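You operate a simulated robot arm through the tools that you are given. There is no shell and no other tool. Be economical: measure what you need, move in short steps, check, and stop when the job is done.

You run a simulated robot arm. Do the job below in one go: nothing can be reset, and whatever is moved stays where it is left.

## Task
Put the card tube from the top of the plywood table on the square drip tray.

Only the result counts: the job must be done as asked and must still hold three seconds after the hand-in. Knocking over, shifting, dropping, spilling or breaking anything else fails it.

## Robot
A 6-joint arm with a two-finger parallel gripper, fixed in place. Base frame: the origin is at the foot of the arm, x ahead of it, y to its left, z up; the work surface is at about z = 0. Lengths are in mm, angles in degrees, forces in N, time in s.
With the tool pointing down near the work surface it reaches from about 140 to 580 mm from the base axis. Its first joint turns from -66.0 to 66.0 degrees. Payload 2.1 kg.
Tool frame: the origin (TCP) lies between the finger pads and is the grasp point; the fingertips stand 30 mm ahead of it; z points along the fingers, y is the line along which they close. Largest opening 94 mm; finger width 28, thickness 10; the body of the gripper, 50 by 96 mm, starts 55 mm behind the TCP.
Orientation is told as [roll, pitch, yaw] about the base's x, y, z axes, in that order, counted from this pose: with the fingers straight down and closing along the base's y, the tool's x points along the base's -x, its y along +y and its z along -z.

## Interface
- The arm moves only by the tool step_arm. Its argument "steps" is a list of rows, each a list of 5 numbers: the opening in per cent of the stroke, from 0 (shut) to 100 (fully open), then the shift along the tool's x, y, z in m, then the turn about the tool's z in degrees. In form: [[grip, dx, dy, dz, twist], ...]. A call has 1 to 10 rows; each row is the pose to reach, as a shift and turn from the pose commanded when the call began, along the tool's axes at that moment. Each row takes 0.2 s and may step no farther than 50 mm and 8.6 degrees from the row before; otherwise, or with a gripper value out of range, the whole call is refused. Where a pose cannot be reached the arm comes as near as it can. A force on the tool above 40 N (or 10 N above the force at the start of the call, whichever is more), or a blocked arm, ends the call early, and 0.2 s more pass. Each finger travels about 72 mm/s and halts on what it meets, pressing with about 38 N; the grip force reading is that of the motor and also rises with nothing between the fingers. The clock runs only during rows and for 0.2 s after the last one: add rows that repeat a pose to give the fingers time. It gives the time, the measured TCP pose, the force on the tool (base axes), the opening and the grip force at its end, in the units of the frame above (readings bear some noise).
- Cameras (640 x 400 px; columns grow to the right, rows downward): "scene" is fixed at [44.7, -370.6, 493.8]; the picture's right is [0.91, -0.42, 0.00], its down [-0.24, -0.51, -0.82] and it looks along [0.35, 0.75, -0.57] (base axes); focal length 320 px, centre (320, 200). "wrist" rides on the gripper at [76, 14, -102] in the tool frame; the picture's right is [-0.18, 0.98, 0.00], its down [-0.75, -0.14, -0.64] and it looks along [-0.63, -0.12, 0.77] (tool axes); focal length 243 px, centre (320, 200).
- grab_frame(camera): a new picture of that camera. No time passes.
- point_at(camera, pixels): for up to 12 pixels [column, row] of the newest picture of that camera ("zoom" is the newest enlarged one), the place [x, y, z] in the base frame of the surface seen there, good to about 3 mm, but the place of the scene camera against the robot may be out by one fixed shift of up to 25 mm in any direction. No time passes.
- close_up(camera, box): a new picture of the part [left, top, right, bottom] of that camera's present view, enlarged. No time passes.
- hand_in(): hands the job in; it is judged then, once.

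Work in short steps. Measure before you move; look again where a grasp or a placing could have gone wrong, and mend it. You have 60 turns and 26 pictures in all, those below and enlarged ones among them. Open the gripper and draw the arm clear of the work before you hand the job in, unless the task says otherwise; then end with one line.

The tools are called after "Call:" by a JSON object that holds its "method" and its "body". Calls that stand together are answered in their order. step_arm: Moves the arm, as the interface text tells. Its arguments: {"type":"object","properties":{"steps":{"type":"array","items":{"type":"array","items":{"type":"number"}}}},"required":["steps"]} The other tools are called the same way: grab_frame (camera) takes a picture; point_at (camera, pixels) gives the place of the surface under pixels of a picture; close_up (camera, box) takes an enlarged picture of a part of a camera's view; hand_in () hands the job in.

At the start:

```text
t: 0.0
position: [259.9, 151.8, 287.3]
ee_rot: [0.1, -0.1, 0.1]
force: [0.0, 0.4, 0.0]
opening: 93.9
gripper_force: 0.2
```

scene: 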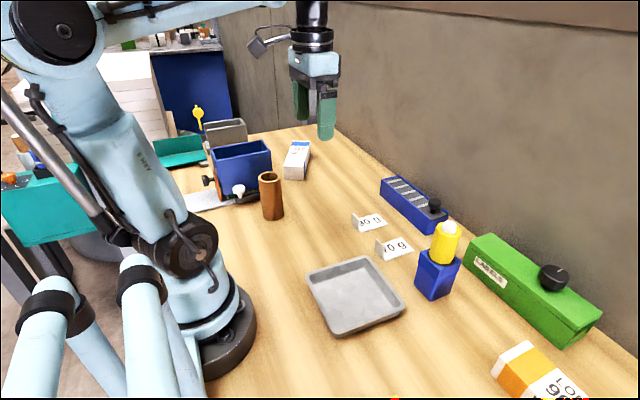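
wrist: 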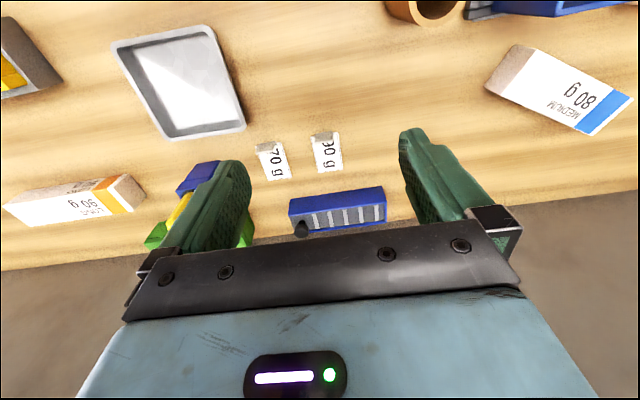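

The brown card tube stands at scene (270,195), with its rim at wrist (425,8). The tray is at scene (355,295) and wrist (185,80). I measure these points in both pictures.

Call:
{"method": "point_at", "body": {"camera": "scene", "pixels": [[269, 173], [259, 178], [281, 178], [272, 200], [273, 218], [355, 295], [310, 275], [366, 258], [404, 302], [336, 336], [372, 225], [240, 190]]}}

Call:
{"method": "point_at", "body": {"camera": "wrist", "pixels": [[185, 80], [115, 45], [212, 30], [243, 128], [165, 138], [425, 22], [395, 8], [455, 12], [330, 150], [510, 12], [480, 12], [430, 60]]}}

Call:
{"method": "close_up", "body": {"camera": "scene", "box": [190, 110, 350, 230]}}

```text
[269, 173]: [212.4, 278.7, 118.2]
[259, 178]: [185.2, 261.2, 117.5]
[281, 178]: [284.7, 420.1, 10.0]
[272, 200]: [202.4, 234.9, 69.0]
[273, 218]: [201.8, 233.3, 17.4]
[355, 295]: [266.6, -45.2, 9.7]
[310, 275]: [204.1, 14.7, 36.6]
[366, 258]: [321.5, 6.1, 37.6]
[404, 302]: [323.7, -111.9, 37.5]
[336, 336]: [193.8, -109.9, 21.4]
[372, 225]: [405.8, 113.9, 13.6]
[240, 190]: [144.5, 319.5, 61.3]
```

```text
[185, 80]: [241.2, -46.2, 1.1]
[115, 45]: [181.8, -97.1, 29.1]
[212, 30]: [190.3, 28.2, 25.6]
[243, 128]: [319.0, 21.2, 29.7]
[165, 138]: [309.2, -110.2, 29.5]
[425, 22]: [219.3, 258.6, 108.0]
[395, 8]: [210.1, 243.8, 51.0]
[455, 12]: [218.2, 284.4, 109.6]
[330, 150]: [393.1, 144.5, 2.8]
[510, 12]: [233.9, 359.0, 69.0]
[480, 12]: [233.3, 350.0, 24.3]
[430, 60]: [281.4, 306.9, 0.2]
```

```text
3.33 times, centred on (270, 170) of scene
```

zoom: 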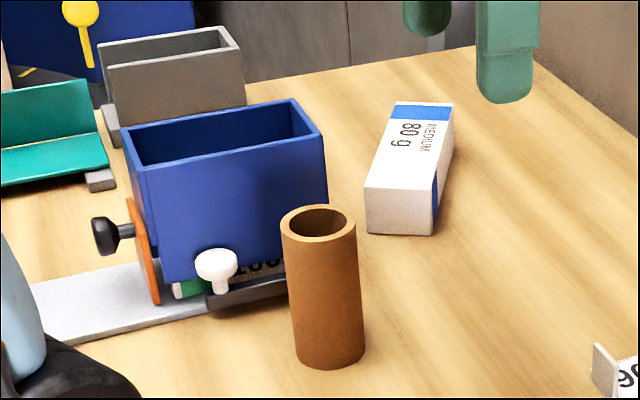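

The tube is about 52 mm wide with its rim at z of about 108, and the blue bin stands close behind it. I move above and back of it to see the gap with the wrist camera.

Call:
{"method": "step_arm", "body": {"steps": [[100, 0.03, 0.03, 0, 0], [100, 0.06, 0.06, 0, 0], [100, 0.07, 0.07, 0, 0], [100, 0.07, 0.07, 0, 0]]}}

Call:
{"method": "grab_frame", "body": {"camera": "wrist"}}

```text
t: 1.0
position: [189.7, 222.4, 287.9]
ee_rot: [0.2, -0.1, 0.0]
force: [0.3, -0.2, 0.2]
opening: 93.8
gripper_force: 0.1
```

```text
22 pictures are left
```

wrist: 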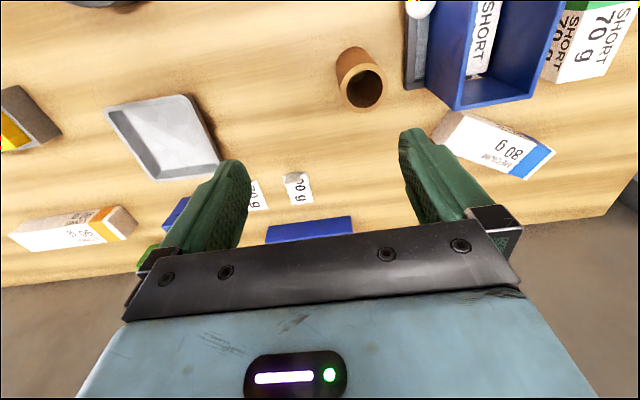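

The tube rim is now in full view around wrist (360,87), with the bin's near wall at column 425 and its grey stand at 408. I measure the rim, the bin and the stand.

Call:
{"method": "point_at", "body": {"camera": "wrist", "pixels": [[341, 88], [382, 84], [359, 66], [362, 110], [345, 100], [379, 97], [338, 60], [408, 60], [427, 60], [455, 106], [420, 8], [450, 130]]}}

Call:
{"method": "close_up", "body": {"camera": "wrist", "box": [280, 0, 520, 150]}}

```text
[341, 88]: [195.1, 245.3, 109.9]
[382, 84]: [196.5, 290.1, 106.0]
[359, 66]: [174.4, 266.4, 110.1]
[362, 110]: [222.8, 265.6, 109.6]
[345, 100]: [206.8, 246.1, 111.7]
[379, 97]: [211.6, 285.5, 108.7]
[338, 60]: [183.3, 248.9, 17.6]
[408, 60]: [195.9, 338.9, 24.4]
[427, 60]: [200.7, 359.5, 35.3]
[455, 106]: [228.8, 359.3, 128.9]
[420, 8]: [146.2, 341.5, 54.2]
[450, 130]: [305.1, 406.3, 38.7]
```

```text
2.67 times, centred on (400, 75) of wrist
```

zoom: 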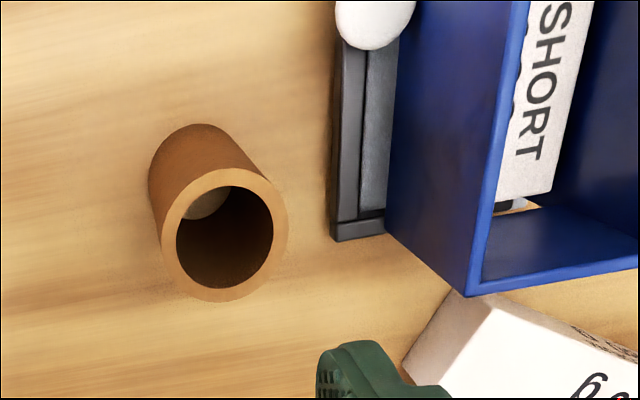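

Inside the tube there is a lighter spot at zoom (205,203), which is either the table or something in the tube. I measure it, and the base of the tube.

Call:
{"method": "point_at", "body": {"camera": "zoom", "pixels": [[205, 205], [195, 208], [215, 198], [200, 130], [225, 250], [163, 220], [286, 210], [225, 295], [222, 176]]}}

Call:
{"method": "close_up", "body": {"camera": "wrist", "box": [336, 56, 392, 116]}}

```text
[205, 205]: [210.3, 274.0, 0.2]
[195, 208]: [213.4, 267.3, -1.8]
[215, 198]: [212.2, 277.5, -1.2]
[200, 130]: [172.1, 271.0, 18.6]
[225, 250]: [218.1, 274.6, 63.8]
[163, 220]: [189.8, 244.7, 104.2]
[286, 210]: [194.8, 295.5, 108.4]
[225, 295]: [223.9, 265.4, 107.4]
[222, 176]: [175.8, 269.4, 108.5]
```

```text
6.67 times, centred on (364, 86) of wrist
```

zoom: 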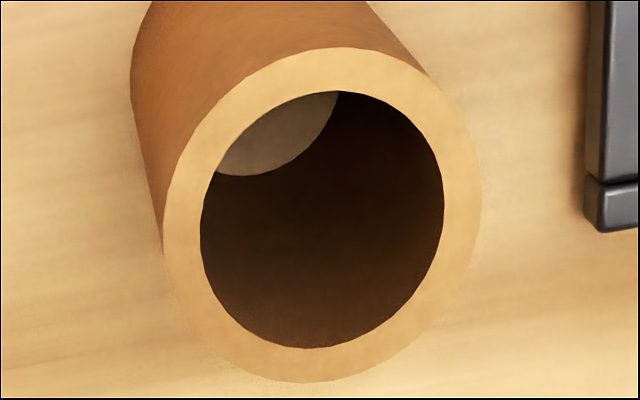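

The spot is the table at z of about 0, so the tube is open and empty. Its centre is about (199,268), with radius 25 and height 108. At that place the outer finger reaches y=325, clear of the stand at about 338 and the bin at about 359. I move above the tube and down part way.

Call:
{"method": "step_arm", "body": {"steps": [[100, -0.0093, 0.0456, 0, 0], [100, -0.0093, 0.0456, 0, 0], [100, -0.0093, 0.0456, 0.04, 0], [100, -0.0093, 0.0456, 0.08, 0], [100, -0.0093, 0.0456, 0.12, 0], [100, -0.0093, 0.0456, 0.14, 0], [100, -0.0093, 0.0456, 0.14, 0]]}}

Call:
{"method": "grab_frame", "body": {"camera": "wrist"}}

Call:
{"method": "grab_frame", "body": {"camera": "scene"}}

```text
t: 2.6
position: [201.6, 267.3, 148.1]
ee_rot: [0.1, 0.0, 0.1]
force: [-0.9, -0.6, 0.3]
opening: 94.1
gripper_force: 0.1
```

```text
19 pictures are left
```

wrist: 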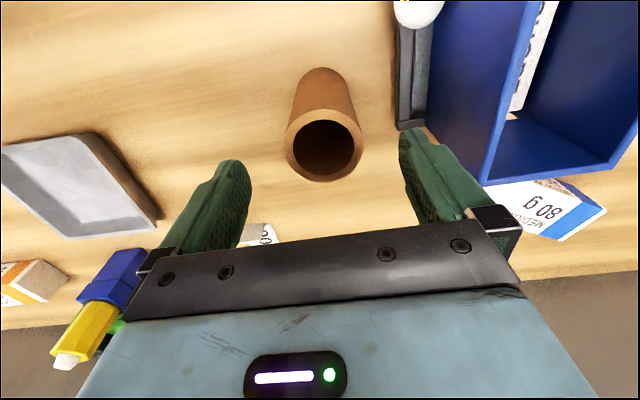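

```text
18 pictures are left
```

scene: 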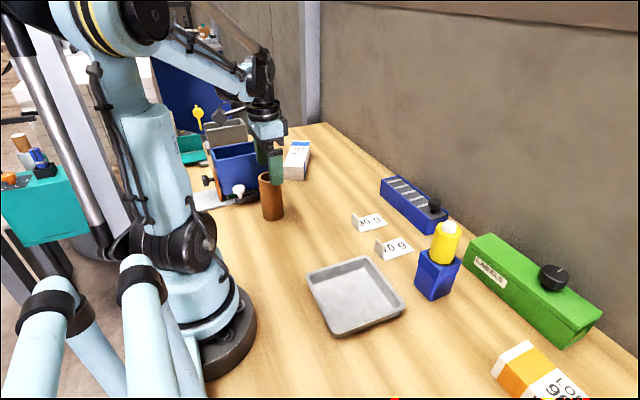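

The tube sits between the fingers, with its rim centred near (325,145). I re-measure the rim before going down.

Call:
{"method": "point_at", "body": {"camera": "wrist", "pixels": [[289, 145], [360, 142], [325, 115], [326, 179], [296, 165], [355, 162], [415, 110], [462, 165]]}}

```text
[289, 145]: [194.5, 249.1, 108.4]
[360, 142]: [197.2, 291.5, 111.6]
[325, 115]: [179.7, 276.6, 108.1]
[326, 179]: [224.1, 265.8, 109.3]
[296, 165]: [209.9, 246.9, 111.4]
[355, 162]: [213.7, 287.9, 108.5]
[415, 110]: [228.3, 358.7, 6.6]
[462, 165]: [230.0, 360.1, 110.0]
```

The centre is at about (199.5,269.5). I descend to z of about 76 with a 2 mm correction, then close.

Call:
{"method": "step_arm", "body": {"steps": [[100, 0.002, 0.002, 0.025, 0], [100, 0.002, 0.002, 0.05, 0], [100, 0.002, 0.002, 0.072, 0], [100, 0.002, 0.002, 0.072, 0]]}}

Call:
{"method": "step_arm", "body": {"steps": [[40, 0, 0, 0, 0], [40, 0, 0, 0, 0], [40, 0, 0, 0, 0], [40, 0, 0, 0, 0]]}}

```text
t: 3.6
position: [197.8, 268.6, 75.3]
ee_rot: [0.1, 0.0, 0.1]
force: [0.2, 0.0, -0.2]
opening: 94.0
gripper_force: 0.0
```

```text
t: 4.6
position: [197.7, 269.5, 75.2]
ee_rot: [0.0, 0.0, 0.1]
force: [0.3, 0.3, 0.7]
opening: 52.4
gripper_force: 38.7
```

The fingers stopped at 52.4 mm on the tube with 38.7 N. I lift it straight up and check.

Call:
{"method": "step_arm", "body": {"steps": [[40, 0, 0, -0.02, 0], [40, 0, 0, -0.05, 0], [40, 0, 0, -0.085, 0], [40, 0, 0, -0.12, 0], [40, 0, 0, -0.14, 0], [40, 0, 0, -0.14, 0]]}}

Call:
{"method": "grab_frame", "body": {"camera": "scene"}}

```text
t: 6.0
position: [199.4, 266.4, 217.3]
ee_rot: [0.1, 0.0, 0.1]
force: [-0.3, -0.1, 0.6]
opening: 52.0
gripper_force: 37.5
```

```text
17 pictures are left
```

scene: 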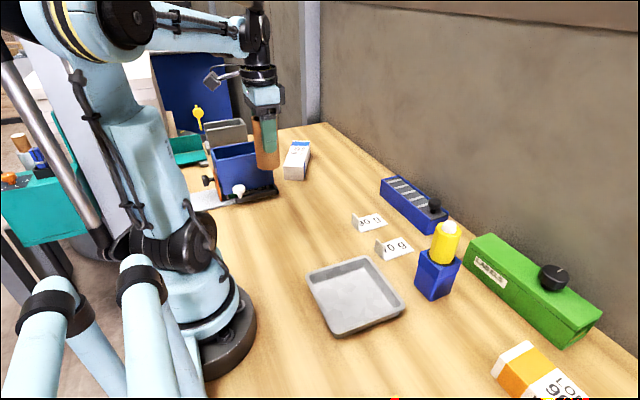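

The tube is held and the table under it is clear. I carry it at this height (tube bottom at about z 142) towards the tray centre near (250,-40).

Call:
{"method": "step_arm", "body": {"steps": [[40, -0.006, -0.034, 0, 0], [40, -0.012, -0.068, 0, 0], [40, -0.018, -0.102, 0, 0], [40, -0.024, -0.136, 0, 0], [40, -0.03, -0.17, 0, 0], [40, -0.036, -0.204, 0, 0], [40, -0.042, -0.238, 0, 0], [40, -0.048, -0.272, 0, 0], [40, -0.052, -0.306, 0, 0], [40, -0.052, -0.306, 0, 0]]}}

Call:
{"method": "grab_frame", "body": {"camera": "scene"}}

Call:
{"method": "grab_frame", "body": {"camera": "wrist"}}

```text
t: 8.2
position: [250.5, -36.1, 214.6]
ee_rot: [0.1, 0.0, 0.1]
force: [-0.4, -0.4, -0.8]
opening: 51.9
gripper_force: 38.5
```

```text
16 pictures are left
```

scene: 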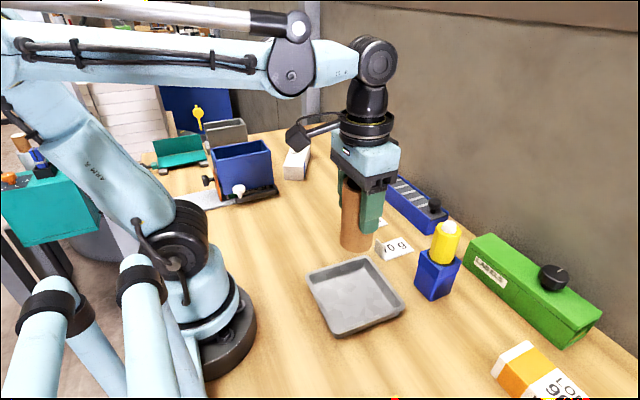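

```text
15 pictures are left
```

wrist: 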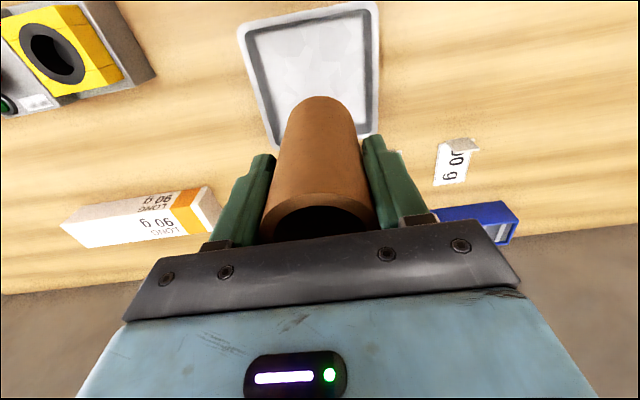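

The tube is above the tray. I measure the tray corners, its floor and the tube's lower edge with the wrist camera.

Call:
{"method": "point_at", "body": {"camera": "wrist", "pixels": [[241, 35], [374, 6], [375, 128], [276, 143], [310, 60], [340, 50], [285, 90], [318, 100], [320, 197], [258, 60], [365, 60]]}}

Call:
{"method": "point_at", "body": {"camera": "scene", "pixels": [[358, 247], [343, 230], [355, 295], [310, 273], [367, 258], [403, 304], [338, 332]]}}

```text
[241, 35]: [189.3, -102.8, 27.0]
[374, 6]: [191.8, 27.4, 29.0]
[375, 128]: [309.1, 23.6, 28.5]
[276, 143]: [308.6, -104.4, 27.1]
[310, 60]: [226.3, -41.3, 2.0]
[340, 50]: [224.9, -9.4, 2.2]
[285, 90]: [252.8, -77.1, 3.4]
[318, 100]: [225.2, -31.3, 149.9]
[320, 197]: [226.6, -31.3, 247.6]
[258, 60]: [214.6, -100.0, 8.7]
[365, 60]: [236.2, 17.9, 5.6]
```

```text
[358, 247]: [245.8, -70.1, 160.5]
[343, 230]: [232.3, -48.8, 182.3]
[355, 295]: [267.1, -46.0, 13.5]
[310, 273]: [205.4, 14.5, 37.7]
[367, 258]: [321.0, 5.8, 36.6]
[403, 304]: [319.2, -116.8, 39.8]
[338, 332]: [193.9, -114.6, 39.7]
```

The tray centre is about (250,-39) and its floor is at z of about 2.5. The tube bottom is 75 below the TCP, so release is at TCP z of about 78. I descend to about 84 first.

Call:
{"method": "step_arm", "body": {"steps": [[40, 0, -0.003, 0.03, 0], [40, 0, -0.003, 0.06, 0], [40, 0, -0.003, 0.09, 0], [40, 0, -0.003, 0.115, 0], [40, 0, -0.003, 0.13, 0], [40, 0, -0.003, 0.13, 0]]}}

```text
t: 9.6
position: [249.1, -40.5, 84.4]
ee_rot: [0.1, 0.1, 0.0]
force: [0.1, -0.3, -0.1]
opening: 51.9
gripper_force: 38.0
```

There is no contact yet. I go down in small steps and watch the force.

Call:
{"method": "step_arm", "body": {"steps": [[40, 0, 0, 0.002, 0], [40, 0, 0, 0.004, 0], [40, 0, 0, 0.005, 0], [40, 0, 0, 0.005, 0]]}}

Call:
{"method": "close_up", "body": {"camera": "scene", "box": [280, 200, 440, 350]}}

```text
t: 10.6
position: [249.7, -38.9, 80.2]
ee_rot: [0.2, 0.1, 0.1]
force: [0.2, 0.4, -0.7]
opening: 51.9
gripper_force: 37.5
```

```text
2.67 times, centred on (360, 275) of scene
```

zoom: 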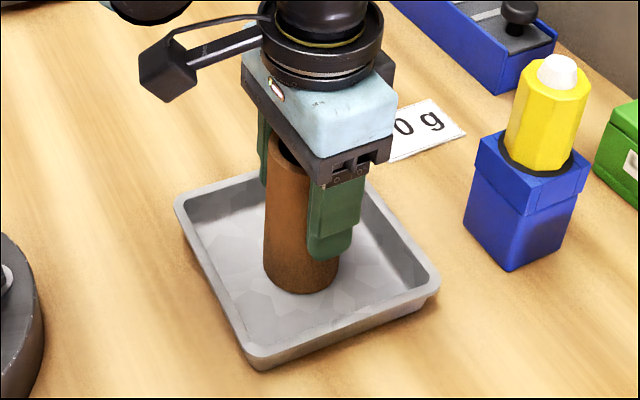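

The tube is just above the tray floor, with no contact force yet. I lower it 1 mm at a time.

Call:
{"method": "step_arm", "body": {"steps": [[40, 0, 0, 0.001, 0], [40, 0, 0, 0.001, 0]]}}

Call:
{"method": "step_arm", "body": {"steps": [[40, 0, 0, 0.001, 0], [40, 0, 0, 0.001, 0]]}}

```text
t: 11.2
position: [250.5, -39.0, 79.4]
ee_rot: [0.1, 0.0, 0.0]
force: [-0.5, -0.4, -1.2]
opening: 51.5
gripper_force: 37.8
```

```text
t: 11.8
position: [250.2, -39.6, 78.3]
ee_rot: [0.1, -0.2, 0.1]
force: [2.5, 0.7, 30.9]
opening: 51.3
gripper_force: 37.9
```

Contact is made at 31 N. I back off 0.7 mm to ease the load, then open gently.

Call:
{"method": "step_arm", "body": {"steps": [[40, 0, 0, -0.0007, 0], [40, 0, 0, -0.0007, 0]]}}

Call:
{"method": "step_arm", "body": {"steps": [[60, 0, 0, 0, 0], [70, 0, 0, 0, 0], [85, 0, 0, 0, 0], [100, 0, 0, 0, 0], [100, 0, 0, 0, 0], [100, 0, 0, 0, 0]]}}

Call:
{"method": "close_up", "body": {"camera": "scene", "box": [280, 200, 440, 350]}}

```text
t: 12.4
position: [249.4, -39.5, 78.5]
ee_rot: [-0.1, 0.0, 0.1]
force: [2.3, -0.1, 4.9]
opening: 51.4
gripper_force: 38.2
```

```text
t: 13.8
position: [250.0, -38.9, 78.3]
ee_rot: [0.1, 0.0, 0.0]
force: [0.4, 0.4, -0.2]
opening: 94.1
gripper_force: 0.0
```

```text
2.67 times, centred on (360, 275) of scene
```

zoom: 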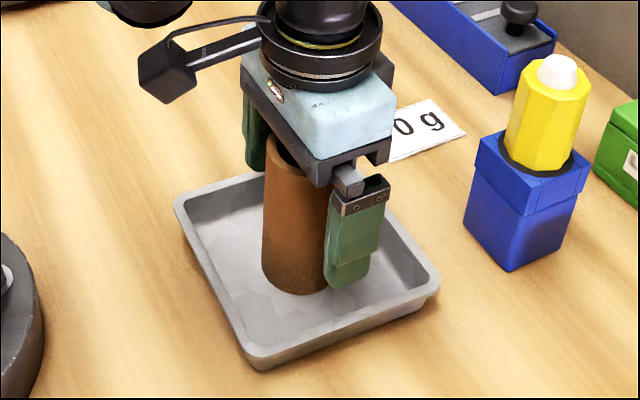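

The tube stands upright in the tray and the fingers are open. I retract straight up and look.

Call:
{"method": "step_arm", "body": {"steps": [[100, 0, 0, -0.02, 0], [100, 0, 0, -0.05, 0], [100, 0, 0, -0.09, 0], [100, 0, 0, -0.13, 0], [100, 0, 0, -0.17, 0], [100, 0, 0.04, -0.19, 0], [100, 0, 0.08, -0.19, 0], [100, 0, 0.12, -0.19, 0], [100, 0, 0.12, -0.19, 0]]}}

Call:
{"method": "grab_frame", "body": {"camera": "scene"}}

```text
t: 15.8
position: [249.2, 81.5, 268.6]
ee_rot: [0.1, 0.0, 0.0]
force: [0.3, -0.8, 0.3]
opening: 93.7
gripper_force: 0.0
```

```text
12 pictures are left
```

scene: 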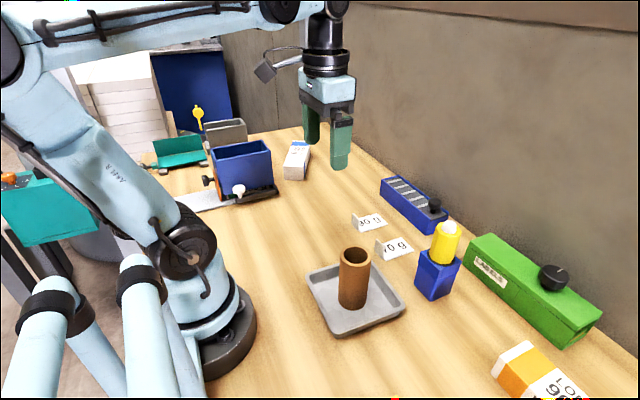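

The tube stands upright in the tray at (353,280), nothing else has moved, and the arm is clear. I hand the job in.

Call:
{"method": "hand_in", "body": {}}

```text
The job is handed in.
```

The card tube is standing upright near the centre of the square drip tray, nothing else was disturbed, and the job is handed in.
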